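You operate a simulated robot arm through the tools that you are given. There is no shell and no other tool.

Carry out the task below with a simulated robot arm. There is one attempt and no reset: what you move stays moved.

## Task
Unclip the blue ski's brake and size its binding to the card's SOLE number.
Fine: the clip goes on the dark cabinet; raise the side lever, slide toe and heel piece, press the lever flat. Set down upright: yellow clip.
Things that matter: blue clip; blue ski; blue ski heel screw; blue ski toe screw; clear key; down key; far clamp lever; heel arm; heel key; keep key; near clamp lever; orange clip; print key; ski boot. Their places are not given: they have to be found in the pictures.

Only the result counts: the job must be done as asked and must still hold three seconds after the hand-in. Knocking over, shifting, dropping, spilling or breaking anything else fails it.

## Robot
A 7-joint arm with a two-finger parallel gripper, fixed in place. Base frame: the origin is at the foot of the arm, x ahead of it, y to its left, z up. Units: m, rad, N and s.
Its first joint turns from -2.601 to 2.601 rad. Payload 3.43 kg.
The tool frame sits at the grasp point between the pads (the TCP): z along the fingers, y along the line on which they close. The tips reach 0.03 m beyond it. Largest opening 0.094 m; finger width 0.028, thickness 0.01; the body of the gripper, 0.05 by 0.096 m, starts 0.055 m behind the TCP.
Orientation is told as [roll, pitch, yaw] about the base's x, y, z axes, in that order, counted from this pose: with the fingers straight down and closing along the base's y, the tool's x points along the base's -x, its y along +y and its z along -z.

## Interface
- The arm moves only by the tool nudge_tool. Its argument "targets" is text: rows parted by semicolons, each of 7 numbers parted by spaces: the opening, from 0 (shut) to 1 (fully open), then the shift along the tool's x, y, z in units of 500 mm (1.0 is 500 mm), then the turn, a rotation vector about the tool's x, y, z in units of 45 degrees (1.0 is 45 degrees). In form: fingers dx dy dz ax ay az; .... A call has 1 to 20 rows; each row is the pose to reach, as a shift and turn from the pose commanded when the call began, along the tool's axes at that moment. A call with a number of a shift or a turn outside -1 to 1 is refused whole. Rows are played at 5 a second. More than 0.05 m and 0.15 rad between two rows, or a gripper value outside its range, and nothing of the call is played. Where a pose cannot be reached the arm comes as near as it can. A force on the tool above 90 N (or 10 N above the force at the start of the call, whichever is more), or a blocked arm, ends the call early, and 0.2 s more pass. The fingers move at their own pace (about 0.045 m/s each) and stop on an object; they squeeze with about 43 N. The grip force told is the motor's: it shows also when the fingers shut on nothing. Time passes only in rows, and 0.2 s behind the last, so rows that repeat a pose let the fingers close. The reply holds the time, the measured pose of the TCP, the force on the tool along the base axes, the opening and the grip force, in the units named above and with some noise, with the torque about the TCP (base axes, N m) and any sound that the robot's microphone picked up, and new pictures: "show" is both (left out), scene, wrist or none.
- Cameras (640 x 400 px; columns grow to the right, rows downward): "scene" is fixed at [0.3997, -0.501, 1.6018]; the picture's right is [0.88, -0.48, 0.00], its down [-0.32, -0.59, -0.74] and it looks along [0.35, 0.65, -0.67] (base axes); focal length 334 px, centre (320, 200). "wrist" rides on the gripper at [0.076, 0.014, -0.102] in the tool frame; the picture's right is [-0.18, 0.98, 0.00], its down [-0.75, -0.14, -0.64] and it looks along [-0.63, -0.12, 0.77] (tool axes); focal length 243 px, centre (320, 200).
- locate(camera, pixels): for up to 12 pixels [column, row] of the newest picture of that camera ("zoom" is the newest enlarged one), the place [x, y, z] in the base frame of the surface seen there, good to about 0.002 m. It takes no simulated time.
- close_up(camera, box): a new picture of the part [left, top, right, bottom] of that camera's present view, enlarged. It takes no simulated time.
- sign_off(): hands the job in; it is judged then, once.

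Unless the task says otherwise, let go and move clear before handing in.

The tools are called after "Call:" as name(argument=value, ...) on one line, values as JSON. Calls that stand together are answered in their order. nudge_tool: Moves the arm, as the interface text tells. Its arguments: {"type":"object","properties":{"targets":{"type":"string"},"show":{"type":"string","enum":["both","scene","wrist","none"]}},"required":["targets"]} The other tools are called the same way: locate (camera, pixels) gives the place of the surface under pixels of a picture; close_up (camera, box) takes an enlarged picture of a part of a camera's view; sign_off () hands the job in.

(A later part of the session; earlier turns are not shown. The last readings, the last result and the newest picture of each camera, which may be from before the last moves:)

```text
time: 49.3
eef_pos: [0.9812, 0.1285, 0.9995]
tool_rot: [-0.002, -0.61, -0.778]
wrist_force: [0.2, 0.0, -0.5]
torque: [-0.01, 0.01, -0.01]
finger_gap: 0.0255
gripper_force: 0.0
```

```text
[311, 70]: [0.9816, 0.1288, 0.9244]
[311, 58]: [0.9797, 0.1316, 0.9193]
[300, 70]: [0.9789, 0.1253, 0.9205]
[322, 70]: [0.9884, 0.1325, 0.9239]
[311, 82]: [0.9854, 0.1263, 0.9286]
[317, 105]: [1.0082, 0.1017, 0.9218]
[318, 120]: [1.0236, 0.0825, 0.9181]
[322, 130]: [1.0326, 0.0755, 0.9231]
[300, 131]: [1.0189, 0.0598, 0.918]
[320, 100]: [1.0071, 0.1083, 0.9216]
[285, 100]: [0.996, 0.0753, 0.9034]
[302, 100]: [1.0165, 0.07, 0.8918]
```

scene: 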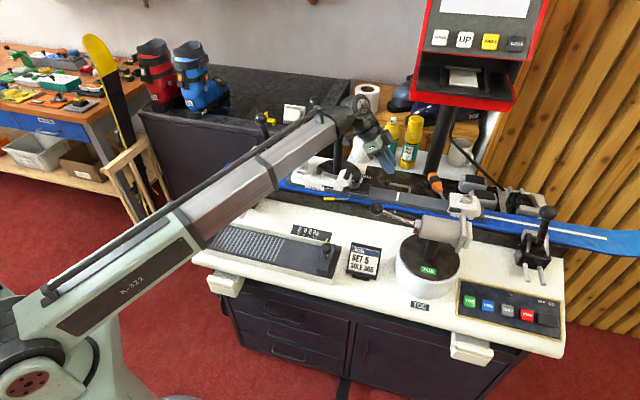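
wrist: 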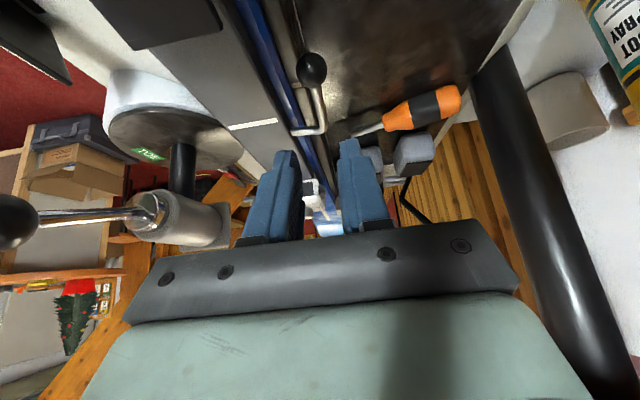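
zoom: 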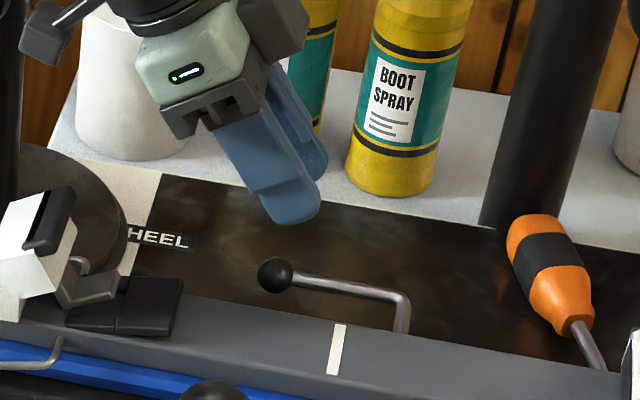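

Ball centre confirmed at n≈0.782 and the tool is within 2 mm of it. Descend straight down around the ball.

Call:
nudge_tool(targets="0.27 0.02 0.004 0.028 0 0 0; 0.27 0.04 0.004 0.056 0 0 0; 0.27 0.06 0.004 0.084 0 0 0; 0.27 0.0779 0.004 0.1115 0 0 0; 0.27 0.0779 0.004 0.1115 0 0 0")

Call:
close_up(camera="scene", box=[355, 145, 435, 205])

Call:
close_up(camera="wrist", box=[240, 90, 400, 200])

```text
time: 50.5
eef_pos: [0.983, 0.1306, 0.9332]
tool_rot: [-0.003, -0.61, -0.777]
wrist_force: [-0.2, 1.0, 1.6]
torque: [-0.02, 0.02, -0.02]
finger_gap: 0.025
gripper_force: 0.1
```

scene: 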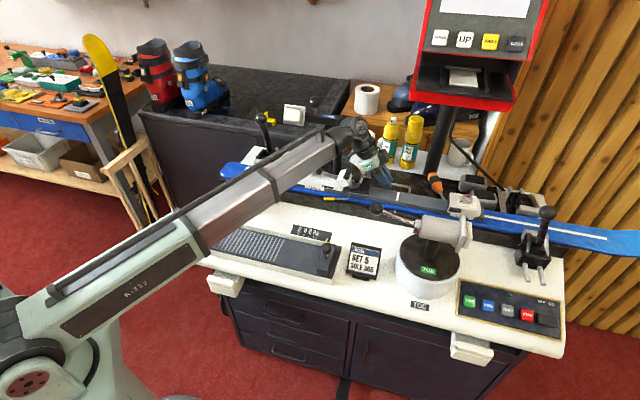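
wrist: 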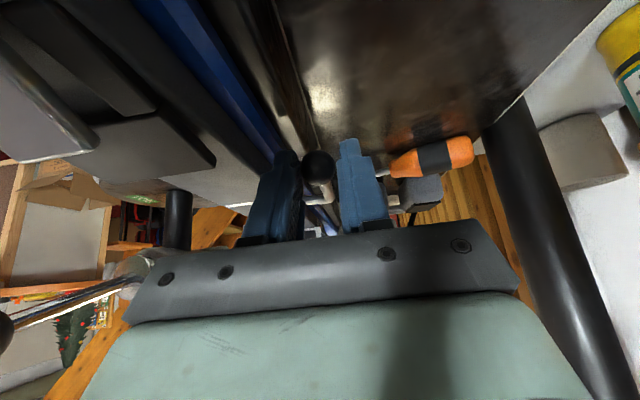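

```text
6.67 times, centred on (395, 175) of scene
```

zoom: 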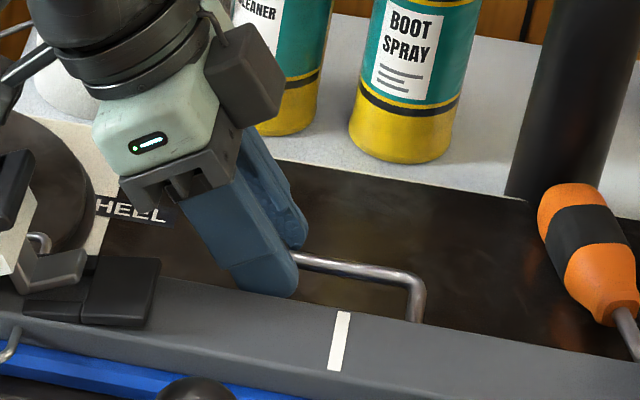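

```text
3.64 times, centred on (320, 145) of wrist
```

zoom: 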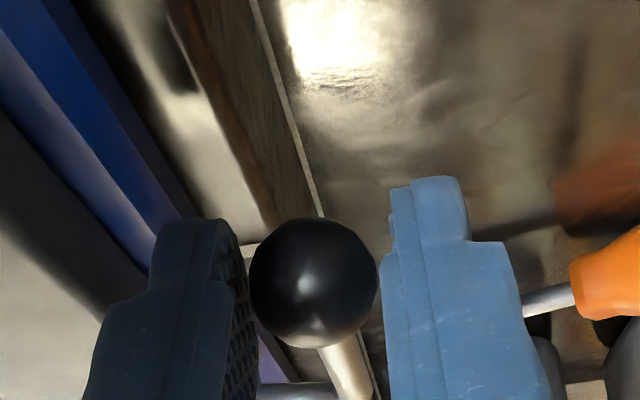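

The ball sits centred between the pads. Close on it and start raising along the arc to about 40°.

Call:
nudge_tool(targets="0 0 0 0 0 0 0; 0 0 0 0 0 0 0; 0 0 0 0 0 0 0; 0 -0.0152 0 -0.0182 0 0 0; 0 -0.0334 0 -0.0335 0 0 0; 0 -0.0539 0 -0.0453 0 0 0; 0 -0.0761 0 -0.0534 0 0 0; 0 -0.0761 0 -0.0534 0 0 0")

Call:
close_up(camera="scene", box=[355, 145, 435, 205])

```text
time: 52.3
eef_pos: [0.9922, 0.1217, 0.9767]
tool_rot: [-0.007, -0.607, -0.776]
wrist_force: [-23.2, 1.0, -9.1]
torque: [0.79, 1.33, -0.19]
finger_gap: 0.0153
gripper_force: 43.1
```

scene: 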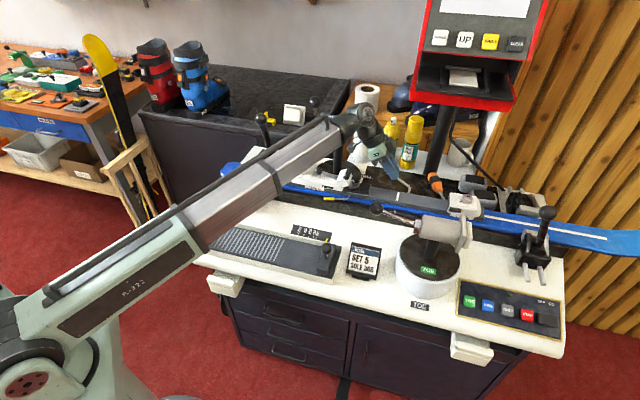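
wrist: 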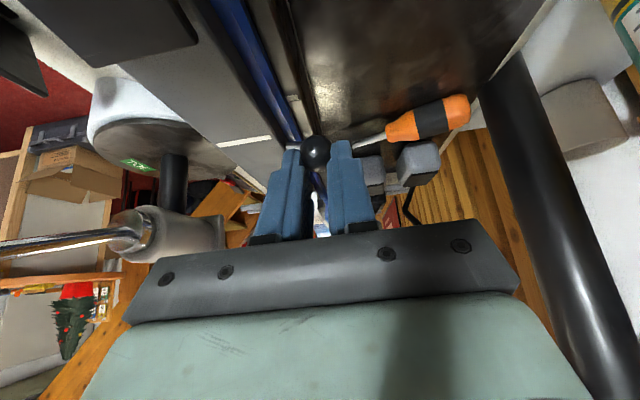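

```text
6.67 times, centred on (395, 175) of scene
```

zoom: 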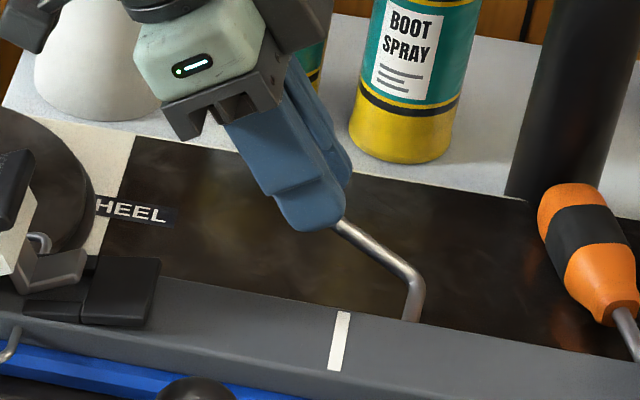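

The lever is rising (about 30°) but the ball has slid toward the finger tips (gap 15 mm, 23 N). I'll locate the ball before re-gripping deeper.

Call:
locate(camera="wrist", pixels=[[314, 150], [308, 145], [320, 160], [322, 180], [314, 140]])

Call:
close_up(camera="wrist", box=[270, 110, 370, 200])

Call:
locate(camera="scene", pixels=[[398.5, 179], [403, 182.5], [407, 186], [408.5, 190]])

```text
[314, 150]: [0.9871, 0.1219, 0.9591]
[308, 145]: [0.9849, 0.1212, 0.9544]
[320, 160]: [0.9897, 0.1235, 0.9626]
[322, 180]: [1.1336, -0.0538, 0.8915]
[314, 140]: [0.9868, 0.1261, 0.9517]
```

```text
4.44 times, centred on (320, 155) of wrist
```

zoom: 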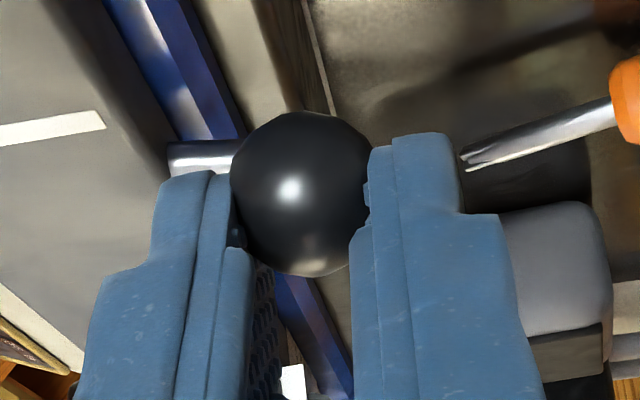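

```text
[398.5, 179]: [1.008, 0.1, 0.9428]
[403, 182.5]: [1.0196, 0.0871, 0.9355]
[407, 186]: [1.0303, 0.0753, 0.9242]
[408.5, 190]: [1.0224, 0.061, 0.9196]
```

Ball is at φ≈30° but has slid to the finger edge. I'll open, to see whether the lever stays put, then re-grip deeper.

Call:
nudge_tool(targets="0.3 -0.0761 0 -0.0534 0 0 0; 0.3 0 0 0 0 0 0", show="none")

```text
time: 52.9
eef_pos: [0.9944, 0.121, 0.9778]
tool_rot: [-0.001, -0.61, -0.779]
wrist_force: [0.6, -0.2, -0.4]
torque: [-0.02, -0.02, 0.04]
finger_gap: 0.0283
gripper_force: 0.0
```

I mistakenly repeated the shift in the first row, but it returned to the start pose; let me check the lever now.

Call:
nudge_tool(targets="0.3 0 0 0 0 0 0")

Call:
close_up(camera="wrist", box=[240, 90, 400, 200])

Call:
close_up(camera="scene", box=[355, 145, 435, 205])

```text
time: 53.3
eef_pos: [0.9937, 0.1208, 0.9768]
tool_rot: [-0.002, -0.61, -0.778]
wrist_force: [-0.6, -0.5, -0.2]
torque: [0.03, 0.0, 0.02]
finger_gap: 0.0284
gripper_force: 0.1
```

scene: 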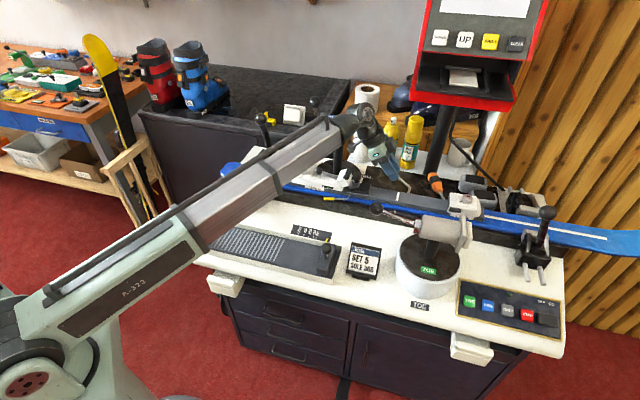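
wrist: 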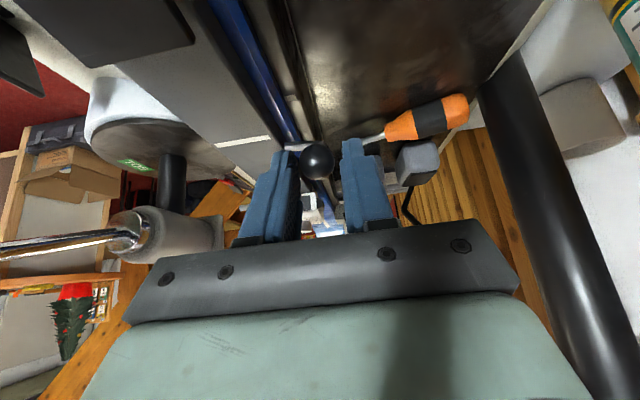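

```text
3.64 times, centred on (320, 145) of wrist
```

zoom: 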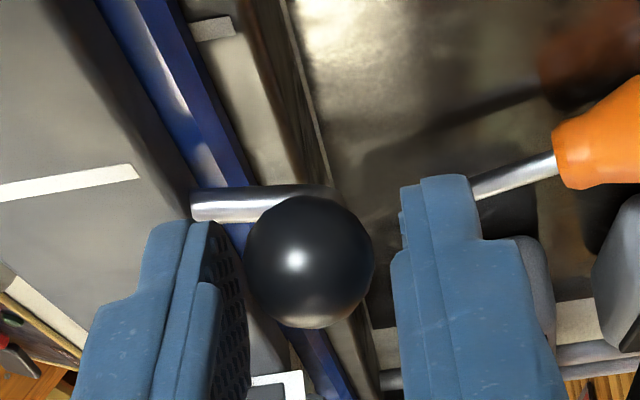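

```text
6.67 times, centred on (395, 175) of scene
```

zoom: 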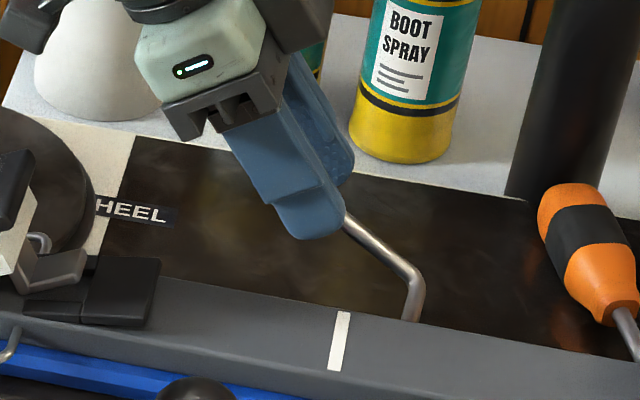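

The lever holds by friction at roughly 37°, so I can push it the rest of the way. I slide the open fingers off the ball downward/back, then close them behind it.

Call:
nudge_tool(targets="0.3 0.024 0 0 0 0 0; 0.3 0.048 0 0 0 0 0; 0.3 0.074 0 0 0 0 0; 0.15 0.074 0 0 0 0 0; 0 0.074 0 0 0 0 0; 0 0.074 0 0 0 0 0")

Call:
close_up(camera="wrist", box=[240, 90, 400, 200])

Call:
close_up(camera="scene", box=[355, 145, 435, 205])

```text
time: 54.7
eef_pos: [0.9733, 0.141, 0.9549]
tool_rot: [-0.002, -0.611, -0.776]
wrist_force: [-0.4, 0.6, -0.1]
torque: [-0.01, 0.0, -0.03]
finger_gap: 0.0
gripper_force: 33.2
```

scene: 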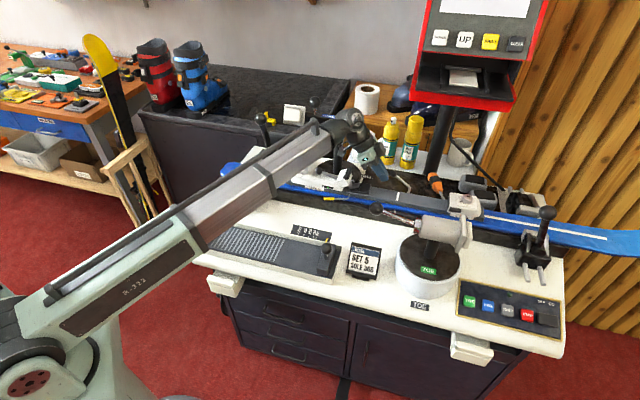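
wrist: 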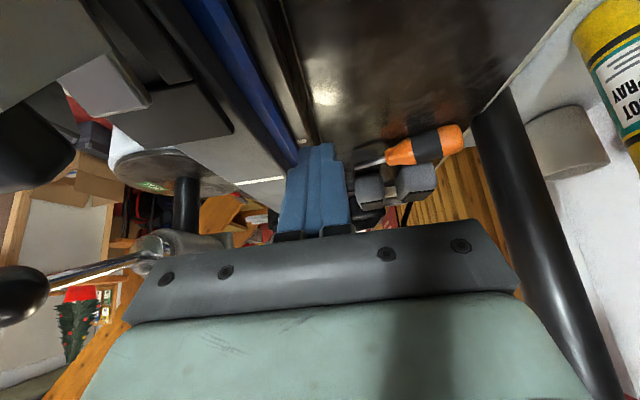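

```text
3.64 times, centred on (320, 145) of wrist
```

zoom: 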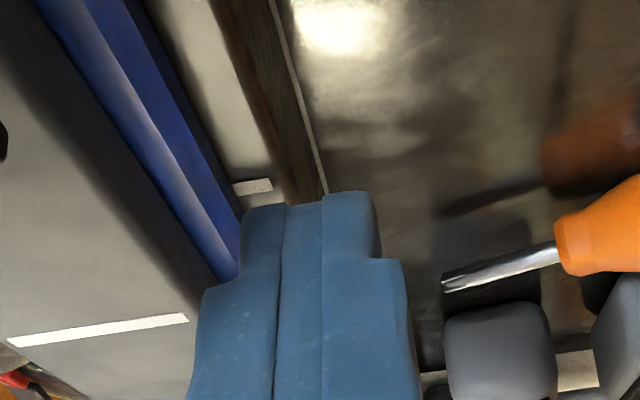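

```text
6.67 times, centred on (395, 175) of scene
```

zoom: 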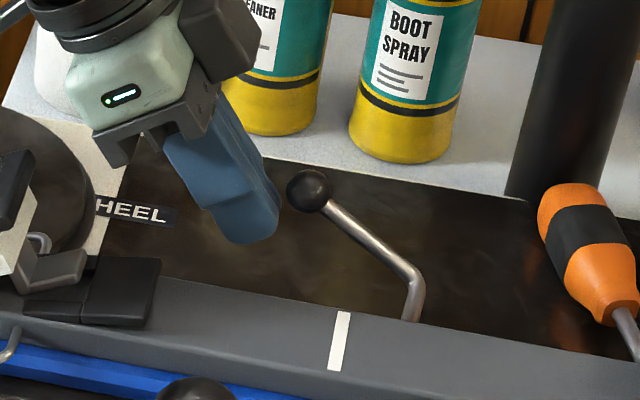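

The lever holds at about 40°, with closed fingers on its back side. I locate the ball to plan the push.

Call:
locate(camera="scene", pixels=[[393.5, 173.5], [393.5, 171.5], [397, 177], [403, 182], [408, 187], [409, 191]])

```text
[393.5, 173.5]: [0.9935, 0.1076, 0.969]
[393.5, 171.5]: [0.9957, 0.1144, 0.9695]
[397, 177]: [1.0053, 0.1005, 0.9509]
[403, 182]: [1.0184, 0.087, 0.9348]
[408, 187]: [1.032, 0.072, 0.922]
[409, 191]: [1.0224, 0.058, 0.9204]
```

Ball centre ≈ (s 0.630, z 0.962), φ≈38°. Push it up along the arc to vertical with the closed fingers.

Call:
nudge_tool(targets="0 -0.0173 -0.004 -0.0006 0 0 0; 0 -0.046 -0.004 -0.0061 0 0 0; 0 -0.0704 -0.004 -0.0061 0 0 0; 0 -0.0946 -0.004 -0.0019 0 0 0; 0 -0.1174 -0.004 0.0064 0 0 0; 0 -0.1386 -0.004 0.0186 0 0 0; 0 -0.1386 -0.004 0.0186 0 0 0")

Call:
close_up(camera="scene", box=[355, 145, 435, 205])

```text
time: 56.2
eef_pos: [1.0043, 0.1087, 0.9834]
tool_rot: [-0.006, -0.58, -0.773]
wrist_force: [-15.1, 15.6, 1.1]
torque: [0.22, 0.31, 0.02]
finger_gap: 0.0002
gripper_force: 33.0
stopped in row 7: the force on the tool passed its limit at 95 N (the readings are from after the stop); the commanded pose is now the measured one
```

scene: 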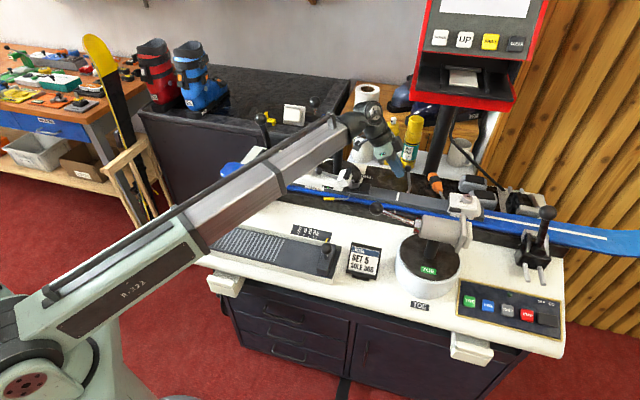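
wrist: 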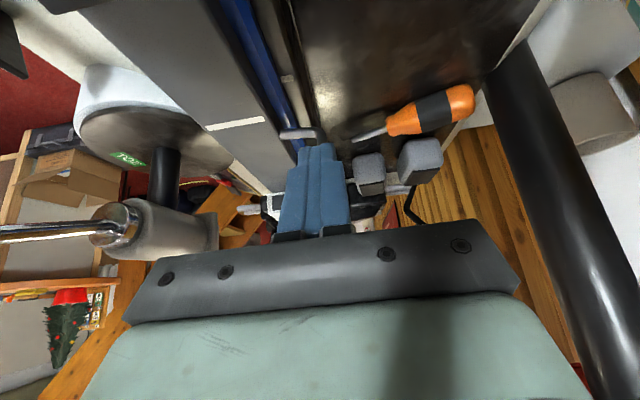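

```text
6.67 times, centred on (395, 175) of scene
```

zoom: 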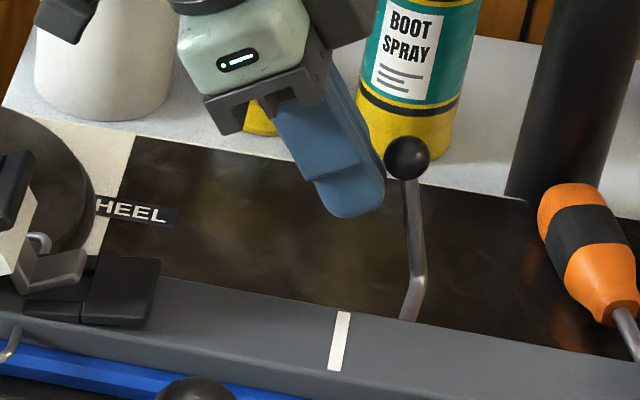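

The lever is upright against its stop. I back off and take fresh pictures of both pieces.

Call:
nudge_tool(targets="0 0.03 0 -0.01 0 0 0; 0 0.06 0 -0.04 0 0 0; 0 0.06 0 -0.1 0 0 0; 0 0.06 0 -0.16 0 0 0; 0 0.06 0 -0.16 0 0 0")

Call:
close_up(camera="scene", box=[355, 145, 435, 205])

Call:
close_up(camera="scene", box=[285, 160, 365, 210])

Call:
close_up(camera="scene", box=[440, 185, 500, 225])

```text
time: 57.4
eef_pos: [0.9562, 0.1545, 1.0343]
tool_rot: [-0.005, -0.584, -0.773]
wrist_force: [-0.6, -0.5, 0.5]
torque: [-0.01, -0.01, -0.03]
finger_gap: 0.0
gripper_force: 33.2
```

scene: 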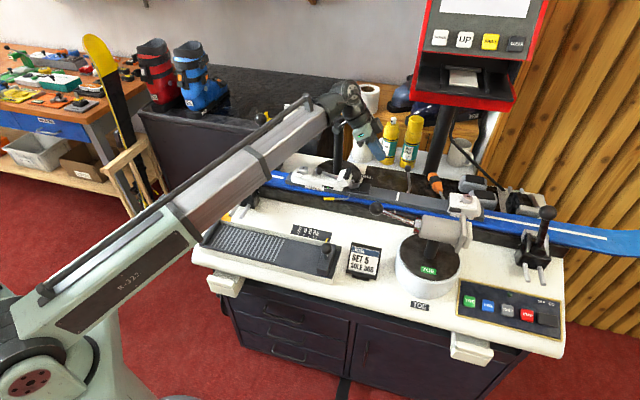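
wrist: 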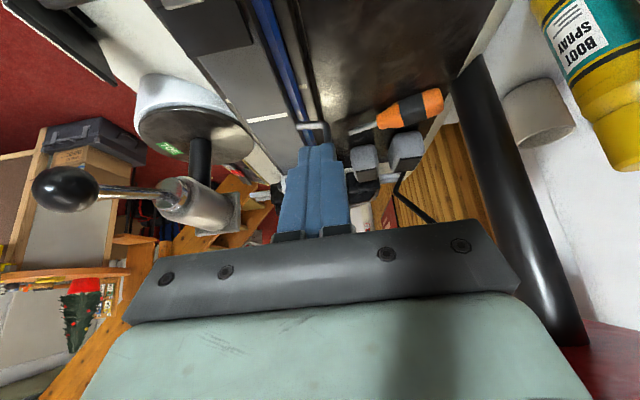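

```text
6.67 times, centred on (395, 175) of scene
```

zoom: 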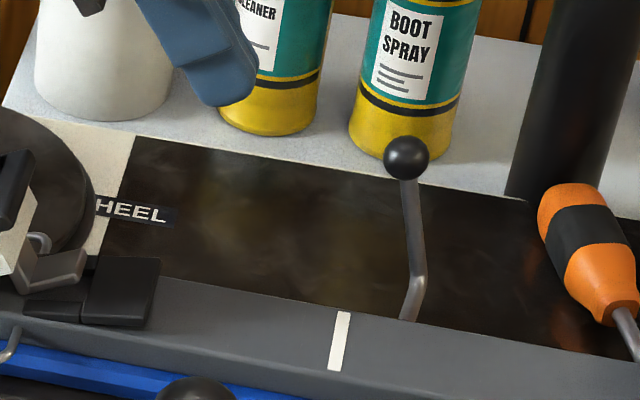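

```text
8.00 times, centred on (325, 185) of scene
```

zoom: 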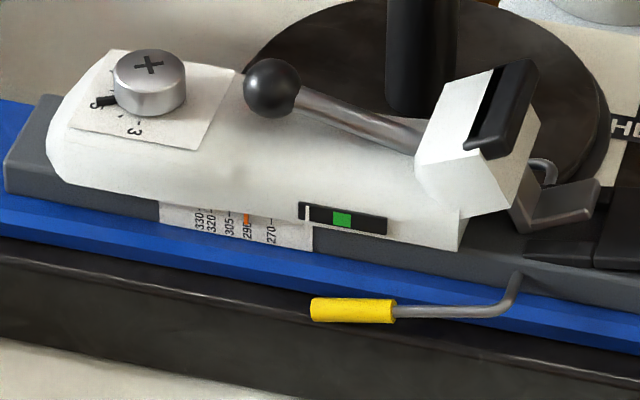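

```text
10.00 times, centred on (470, 205) of scene
```

zoom: 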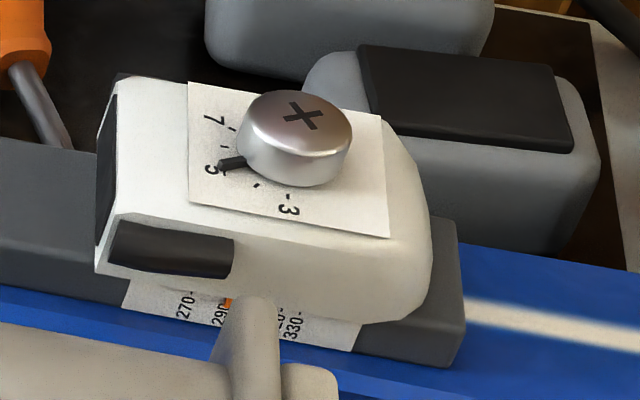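

The lever stays up. Now I zoom tightly into the heel scale to measure the tick spacing.

Call:
close_up(camera="scene", box=[304, 181, 328, 196])

Call:
locate(camera="zoom", pixels=[[100, 200], [200, 210], [300, 220], [400, 240], [500, 250], [320, 200], [250, 190], [150, 180]])

Call:
close_up(camera="scene", box=[450, 208, 478, 225])

```text
16.00 times, centred on (316, 188) of scene
```

zoom: 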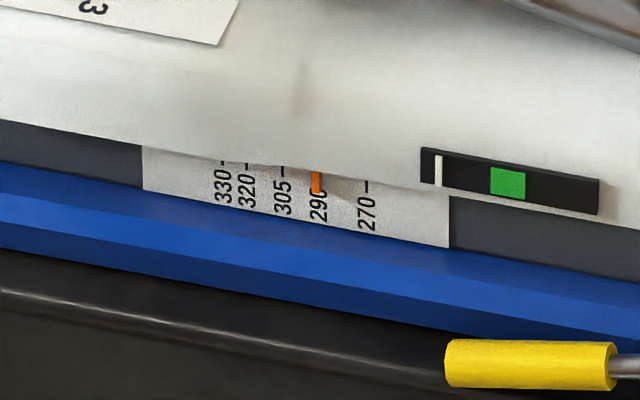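

```text
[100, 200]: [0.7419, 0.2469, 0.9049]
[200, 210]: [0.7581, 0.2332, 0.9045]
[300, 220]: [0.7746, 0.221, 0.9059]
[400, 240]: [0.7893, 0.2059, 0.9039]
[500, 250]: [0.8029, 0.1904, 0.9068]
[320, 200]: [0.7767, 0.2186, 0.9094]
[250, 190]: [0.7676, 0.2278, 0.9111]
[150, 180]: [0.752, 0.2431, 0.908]
```

```text
16.00 times, centred on (464, 216) of scene
```

zoom: 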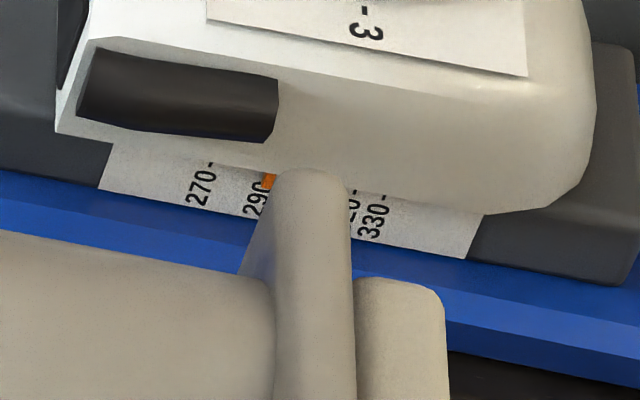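

The heel pointer reads ≈291 (orange at 316 vs the 305 tick at 284 in the zoom, 0.21 mm/px → about 6.7 mm to move), and the toe reads ≈290. I go to a vertical pre-grasp above the heel body.

Call:
nudge_tool(targets="0.2 0.047 -0.021 -0.043 0 0.124 0; 0.4 0.0935 -0.042 -0.086 0 0.248 0; 0.6 0.14 -0.063 -0.129 0 0.372 0; 0.66 0.187 -0.083 -0.172 0 0.496 0; 0.66 0.234 -0.104 -0.2145 0 0.62 0; 0.66 0.2806 -0.1252 -0.2574 0 0.7436 0; 0.66 0.2806 -0.1252 -0.2574 0 0.7436 0")

Call:
close_up(camera="wrist", box=[200, 0, 440, 160])

Call:
close_up(camera="scene", box=[280, 110, 380, 210])

```text
time: 59.0
eef_pos: [0.778, 0.2406, 1.063]
tool_rot: [-0.004, -0.001, -0.776]
wrist_force: [-0.3, 0.1, 0.4]
torque: [-0.02, -0.01, 0.04]
finger_gap: 0.062
gripper_force: 0.1
```

scene: 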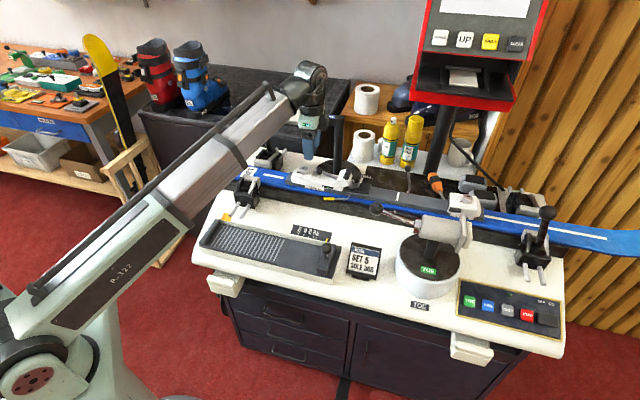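
wrist: 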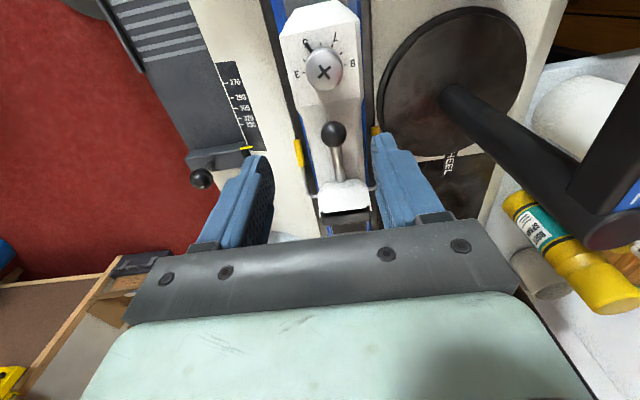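

```text
2.50 times, centred on (320, 80) of wrist
```

zoom: 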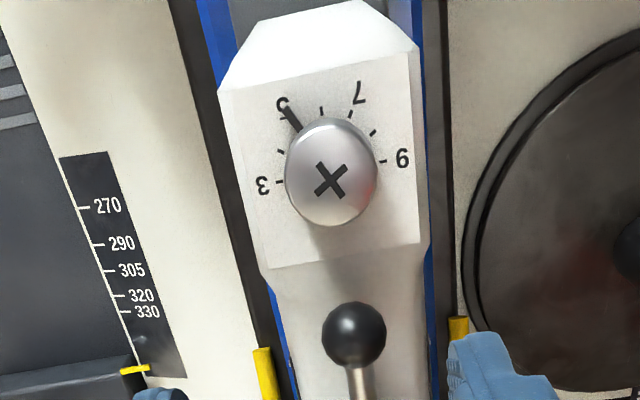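

```text
4.00 times, centred on (330, 160) of scene
```

zoom: 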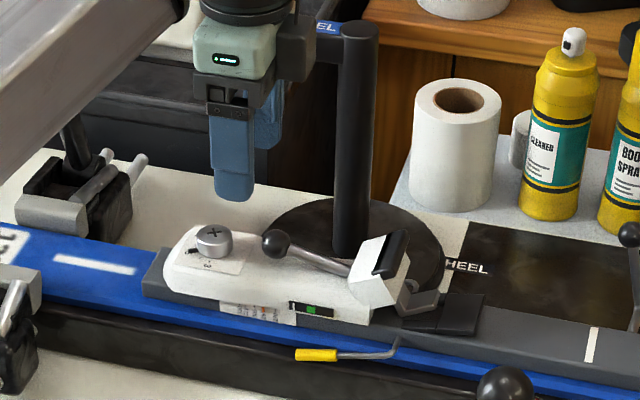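

I'll locate the heel body's sides and the yellow brake arm tips to choose the grip spot.

Call:
locate(camera="wrist", pixels=[[283, 40], [357, 30], [293, 80], [361, 75], [302, 120], [361, 115], [299, 152], [377, 131], [334, 133], [324, 70], [310, 100], [350, 100]])

Call:
locate(camera="scene", pixels=[[310, 183], [320, 185], [302, 180], [335, 189], [298, 176], [324, 248], [310, 172], [325, 180]])

```text
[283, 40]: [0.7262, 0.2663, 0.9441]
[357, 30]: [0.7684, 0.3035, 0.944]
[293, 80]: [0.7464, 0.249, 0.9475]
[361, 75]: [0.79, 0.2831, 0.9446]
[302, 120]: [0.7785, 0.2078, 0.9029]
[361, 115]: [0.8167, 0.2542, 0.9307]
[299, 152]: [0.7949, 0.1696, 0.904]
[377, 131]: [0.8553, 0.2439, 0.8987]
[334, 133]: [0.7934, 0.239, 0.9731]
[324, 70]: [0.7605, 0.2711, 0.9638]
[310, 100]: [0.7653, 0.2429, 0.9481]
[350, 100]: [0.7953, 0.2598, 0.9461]
```

```text
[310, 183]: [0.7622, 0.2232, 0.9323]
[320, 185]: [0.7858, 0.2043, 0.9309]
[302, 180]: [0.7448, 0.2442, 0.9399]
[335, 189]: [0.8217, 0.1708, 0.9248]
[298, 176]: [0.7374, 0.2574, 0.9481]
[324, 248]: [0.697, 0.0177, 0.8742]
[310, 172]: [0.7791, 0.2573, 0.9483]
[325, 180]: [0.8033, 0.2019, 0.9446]
```

The heel body spans n≈0.695–0.756 (61 mm wide, centre 0.726). I open to 85 mm, centre, and descend around it.

Call:
nudge_tool(targets="0.92 0 0.009 0 0 0 0; 0.92 0 0.0172 0.03 0 0 0; 0.92 0 0.0172 0.09 0 0 0; 0.92 0 0.0172 0.15 0 0 0; 0.92 0 0.0172 0.2 0 0 0; 0.92 0 0.0172 0.2 0 0 0")

Call:
close_up(camera="wrist", box=[160, 60, 480, 250])

Call:
close_up(camera="scene", box=[280, 130, 380, 210])

```text
time: 60.4
eef_pos: [0.7844, 0.2473, 0.9625]
tool_rot: [-0.005, 0.0, -0.777]
wrist_force: [0.1, 0.2, -0.3]
torque: [0.02, -0.02, -0.01]
finger_gap: 0.0865
gripper_force: 0.1
```

scene: 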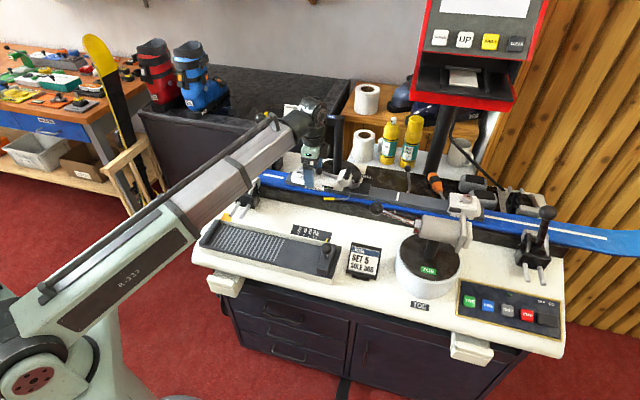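
wrist: 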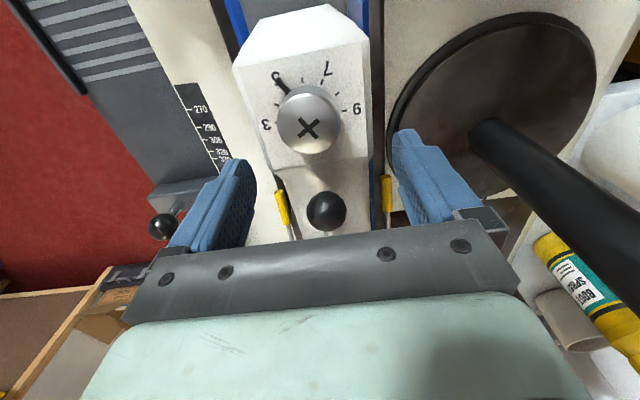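

```text
2.00 times, centred on (320, 155) of wrist
```

zoom: 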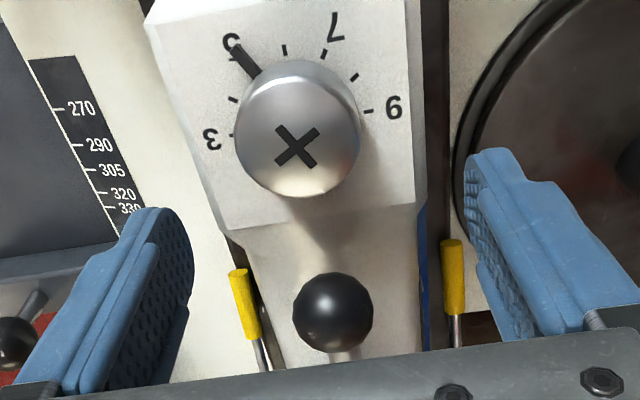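

```text
5.00 times, centred on (330, 170) of scene
```

zoom: 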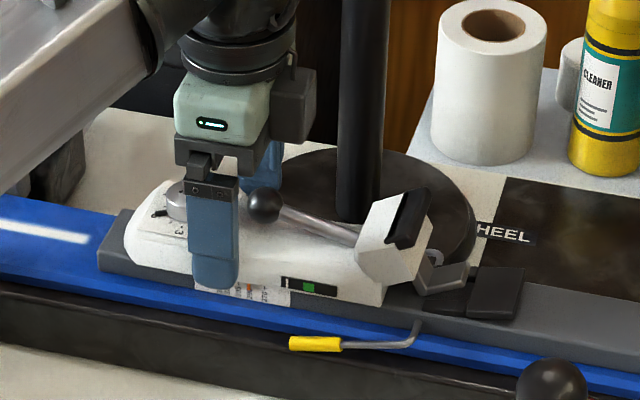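

The wide part of the body ends near s≈0.38, so I shift 28 mm toward the tip to grip on the flat sides beside the screw plate, then lower the last 20 mm.

Call:
nudge_tool(targets="0.92 0.028 0 0 0 0 0; 0.92 0.056 0 0 0 0 0; 0.92 0.056 0 0.02 0 0 0; 0.92 0.056 0 0.04 0 0 0; 0.92 0.056 0 0.04 0 0 0")

Call:
close_up(camera="wrist", box=[160, 60, 480, 250])

Call:
close_up(camera="scene", box=[285, 150, 365, 210])

```text
time: 61.6
eef_pos: [0.7637, 0.2675, 0.9447]
tool_rot: [-0.005, 0.0, -0.777]
wrist_force: [-0.9, -0.4, 0.0]
torque: [-0.02, -0.01, -0.01]
finger_gap: 0.0865
gripper_force: 0.0
```

scene: 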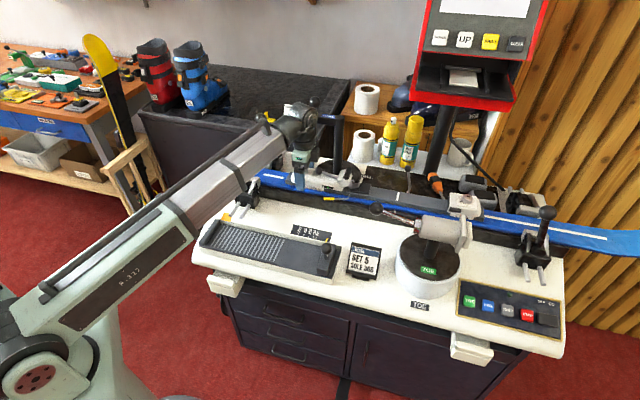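
wrist: 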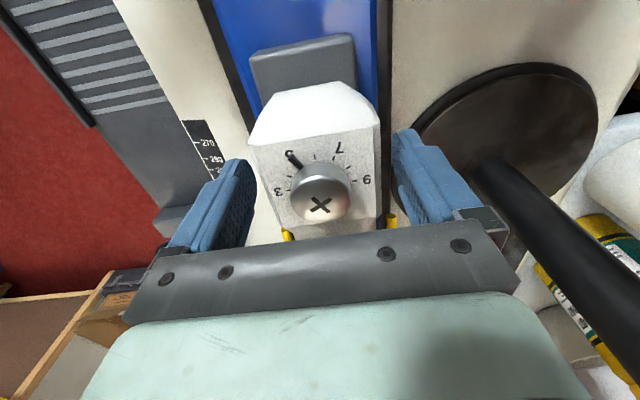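

```text
2.00 times, centred on (320, 155) of wrist
```

zoom: 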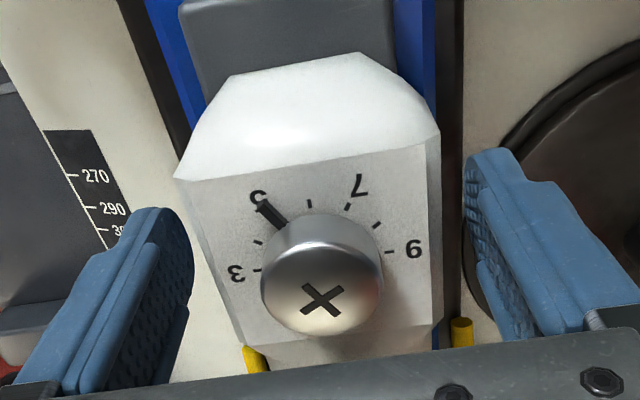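

```text
6.67 times, centred on (325, 180) of scene
```

zoom: 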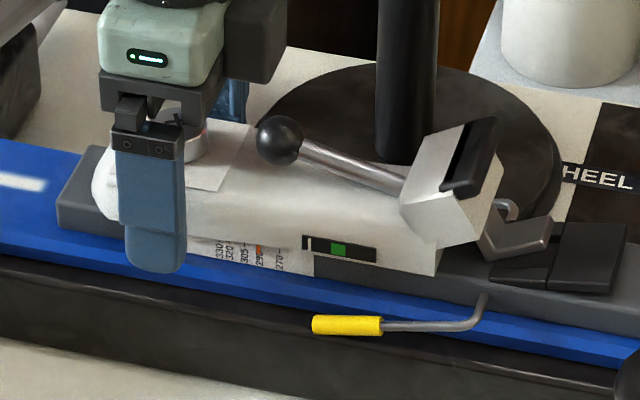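

Fingers straddle the wide part of the heel body centred at n=0.7266. Close to grip it.

Call:
nudge_tool(targets="0.6 0 0 0 0 0 0; 0.3 0 0 0 0 0 0; 0 0 0 0 0 0 0; 0 0 0 0 0 0 0; 0 0 0 0 0 0 0")

Call:
close_up(camera="scene", box=[304, 181, 328, 196])

Call:
close_up(camera="scene", box=[285, 150, 365, 210])

```text
time: 62.8
eef_pos: [0.766, 0.2685, 0.9449]
tool_rot: [-0.002, 0.0, -0.776]
wrist_force: [10.9, 10.6, 1.3]
torque: [0.33, -0.13, -0.55]
finger_gap: 0.0665
gripper_force: 43.5
```

scene: 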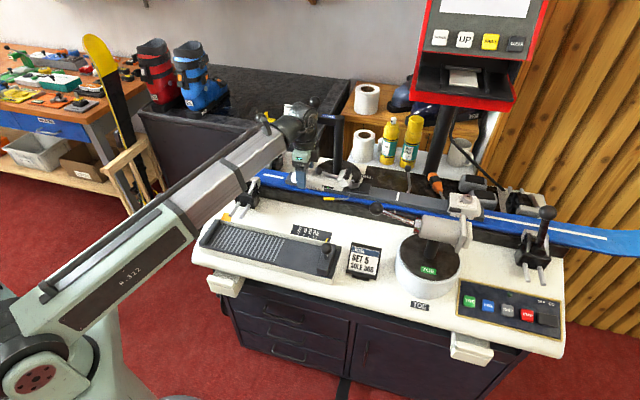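
wrist: 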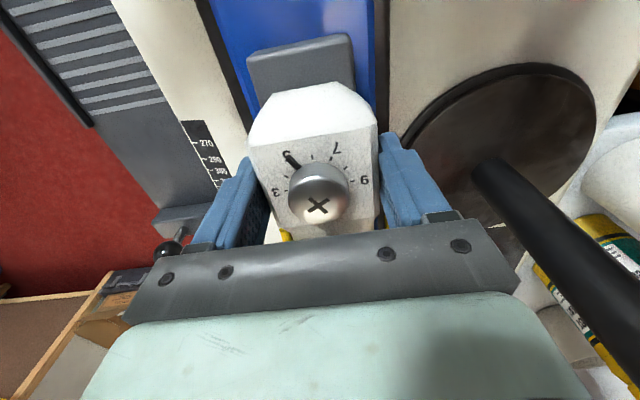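

```text
16.00 times, centred on (316, 188) of scene
```

zoom: 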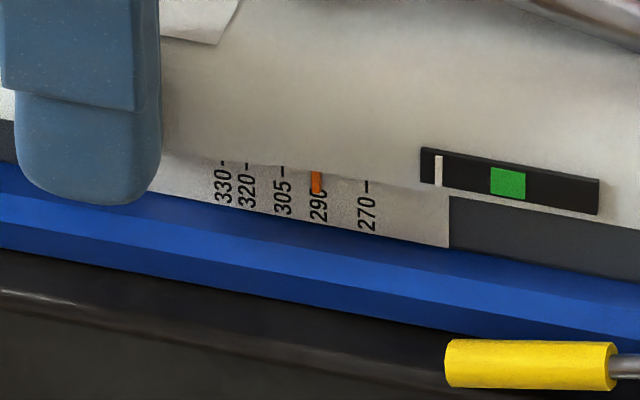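

```text
6.67 times, centred on (325, 180) of scene
```

zoom: 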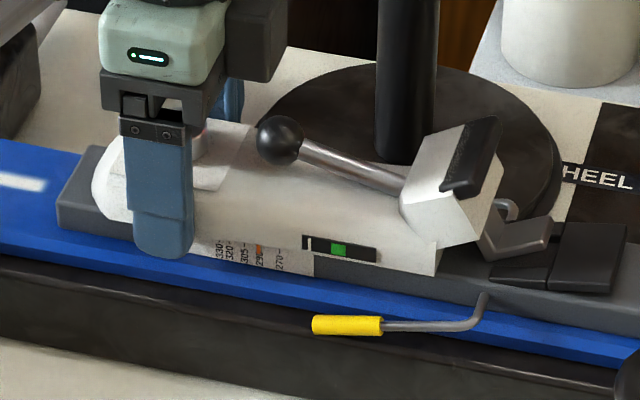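

Gripped (66 mm gap) with the scale still visible next to the finger. Slide 6 mm toward the tip.

Call:
nudge_tool(targets="0 0.004 0 0 0 0 0; 0 0.008 0 0 0 0 0; 0 0.012 0 0 0 0 0; 0 0.012 0 0 0 0 0", show="none")

Call:
close_up(camera="scene", box=[304, 181, 328, 196])

```text
time: 63.8
eef_pos: [0.761, 0.271, 0.9442]
tool_rot: [-0.004, 0.0, -0.775]
wrist_force: [15.7, 11.5, 11.3]
torque: [0.53, 0.24, -0.79]
finger_gap: 0.0662
gripper_force: 42.8
```

```text
16.00 times, centred on (316, 188) of scene
```

zoom: 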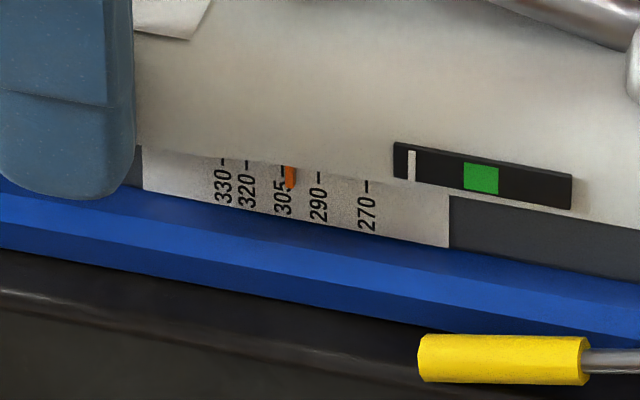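

The pointer moved to ≈302–303. I zoom further for an exact reading.

Call:
close_up(camera="scene", box=[309, 183, 321, 191])

```text
16.00 times, centred on (315, 187) of scene
```

zoom: 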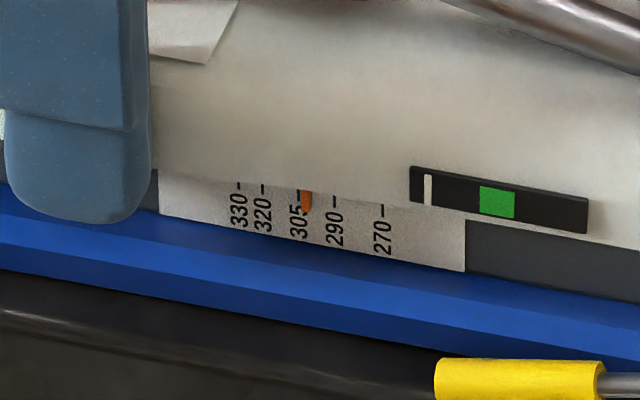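

Interpolating 320 (263) and 290 (334), the 305 tick is at 298.5 and the pointer at 306.5, so about 1.5 mm to go. Nudge 1.6 mm more.

Call:
nudge_tool(targets="0 0.0032 0 0 0 0 0; 0 0.0032 0 0 0 0 0", show="none")

Call:
close_up(camera="scene", box=[309, 183, 321, 191])

```text
time: 64.4
eef_pos: [0.7591, 0.2723, 0.9438]
tool_rot: [-0.002, -0.003, -0.778]
wrist_force: [17.7, 14.3, 15.4]
torque: [0.08, 0.33, -0.98]
finger_gap: 0.0662
gripper_force: 42.8
```

```text
16.00 times, centred on (315, 187) of scene
```

zoom: 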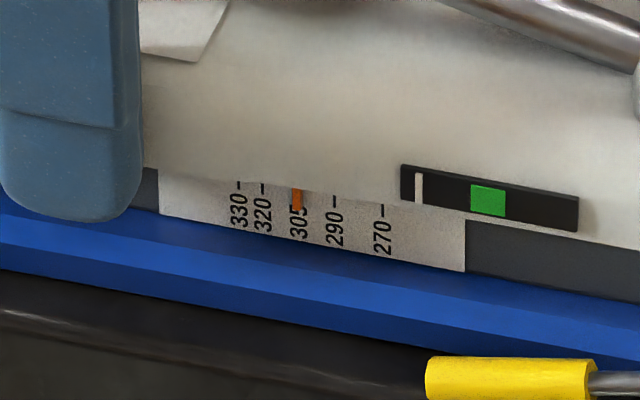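

The pointer now covers the 305 tick (297 vs 298.5). Release and lift away to check from a perpendicular view.

Call:
nudge_tool(targets="0.8 0 0 0 0 0 0; 0.92 0 0 0 0 0 0; 0.92 0 0 0 0 0 0; 0.92 0 0 -0.05 0 0 0; 0.92 0 0 -0.13 0 0 0; 0.92 0 0 -0.21 0 0 0; 0.92 0 0 -0.21 0 0 0", show="none")

Call:
close_up(camera="scene", box=[309, 183, 321, 191])

Call:
close_up(camera="scene", box=[458, 210, 470, 218])

```text
time: 66.0
eef_pos: [0.7581, 0.2731, 1.0489]
tool_rot: [-0.005, 0.001, -0.778]
wrist_force: [0.5, -0.2, -1.0]
torque: [-0.02, -0.03, 0.01]
finger_gap: 0.0866
gripper_force: 0.1
```

```text
16.00 times, centred on (315, 187) of scene
```

zoom: 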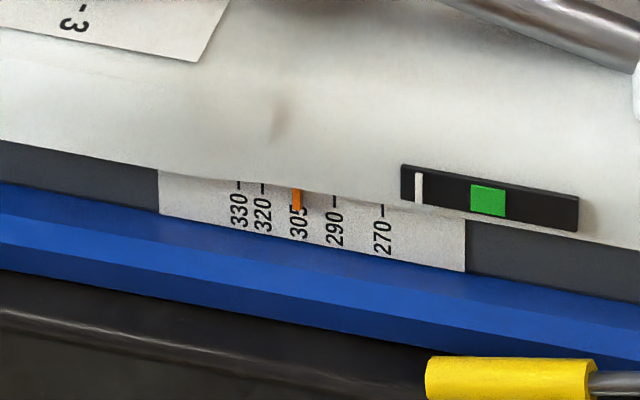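

```text
16.00 times, centred on (464, 214) of scene
```

zoom: 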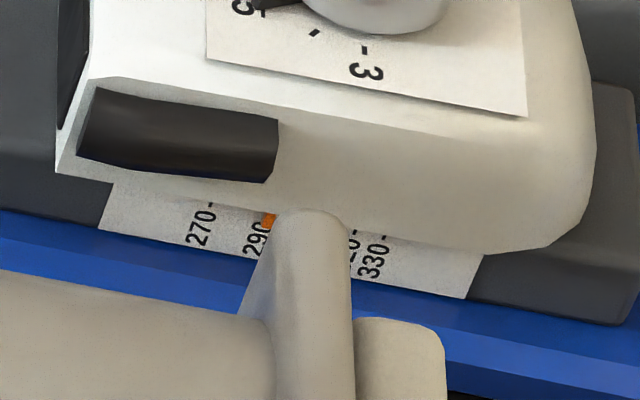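

Scene view puts the heel at 305; I'll verify with the wrist camera looking squarely across. Yaw +90° in two steps while moving to the near side.

Call:
nudge_tool(targets="0.92 -0.0185 -0.0235 0 0 0 -0.167; 0.92 -0.037 -0.047 0 0 0 -0.333; 0.92 -0.0555 -0.0705 0 0 0 -0.5; 0.92 -0.074 -0.094 0 0 0 -0.667; 0.92 -0.0925 -0.1175 0 0 0 -0.833; 0.92 -0.111 -0.141 0 0 0 -1.0; 0.92 -0.111 -0.141 0 0 0 -1.0", show="none")

Call:
nudge_tool(targets="1 0 0 0.008 0 0 -0.166; 1 0 0 0.017 0 0 -0.332; 1 0 0 0.026 0 0 -0.498; 1 0 0 0.035 0 0 -0.664; 1 0 0 0.043 0 0 -0.83; 1 0 0 0.05 0 0 -0.99; 1 0 0 0.05 0 0 -0.99")

```text
time: 67.6
eef_pos: [0.7501, 0.1828, 1.0485]
tool_rot: [-0.003, 0.003, 0.01]
wrist_force: [1.1, -0.3, -0.3]
torque: [0.04, 0.02, -0.03]
finger_gap: 0.0866
gripper_force: 0.0
```

```text
time: 69.2
eef_pos: [0.7493, 0.1833, 1.0239]
tool_rot: [-0.001, 0.005, 0.787]
wrist_force: [-0.2, -0.2, -0.4]
torque: [0.0, 0.0, -0.01]
finger_gap: 0.0938
gripper_force: 0.1
```

scene: 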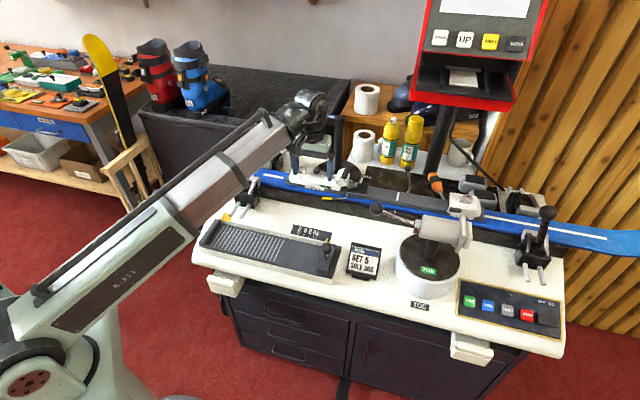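
wrist: 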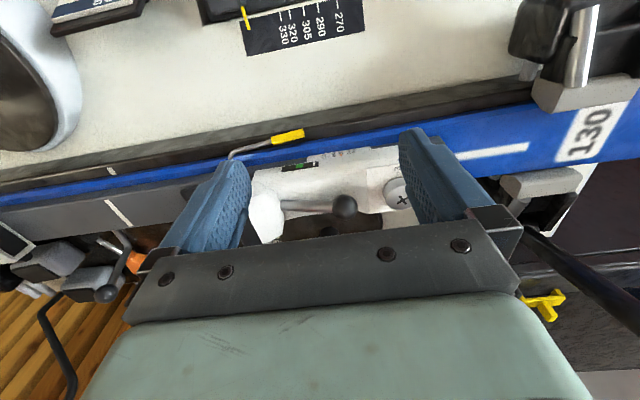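

The heel scale is at (345,155) between the fingers. Zoom there.

Call:
close_up(camera="wrist", box=[325, 143, 365, 168])

Call:
close_up(camera="wrist", box=[240, 120, 410, 230])

```text
16.00 times, centred on (345, 156) of wrist
```

zoom: 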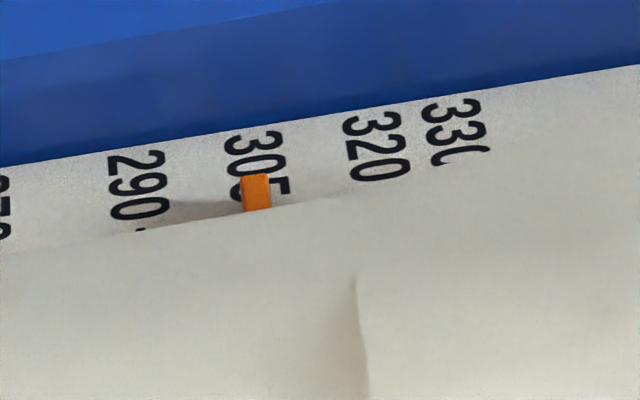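

```text
3.64 times, centred on (325, 175) of wrist
```

zoom: 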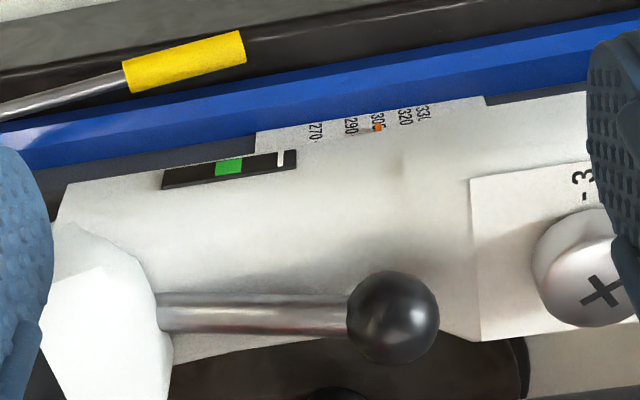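

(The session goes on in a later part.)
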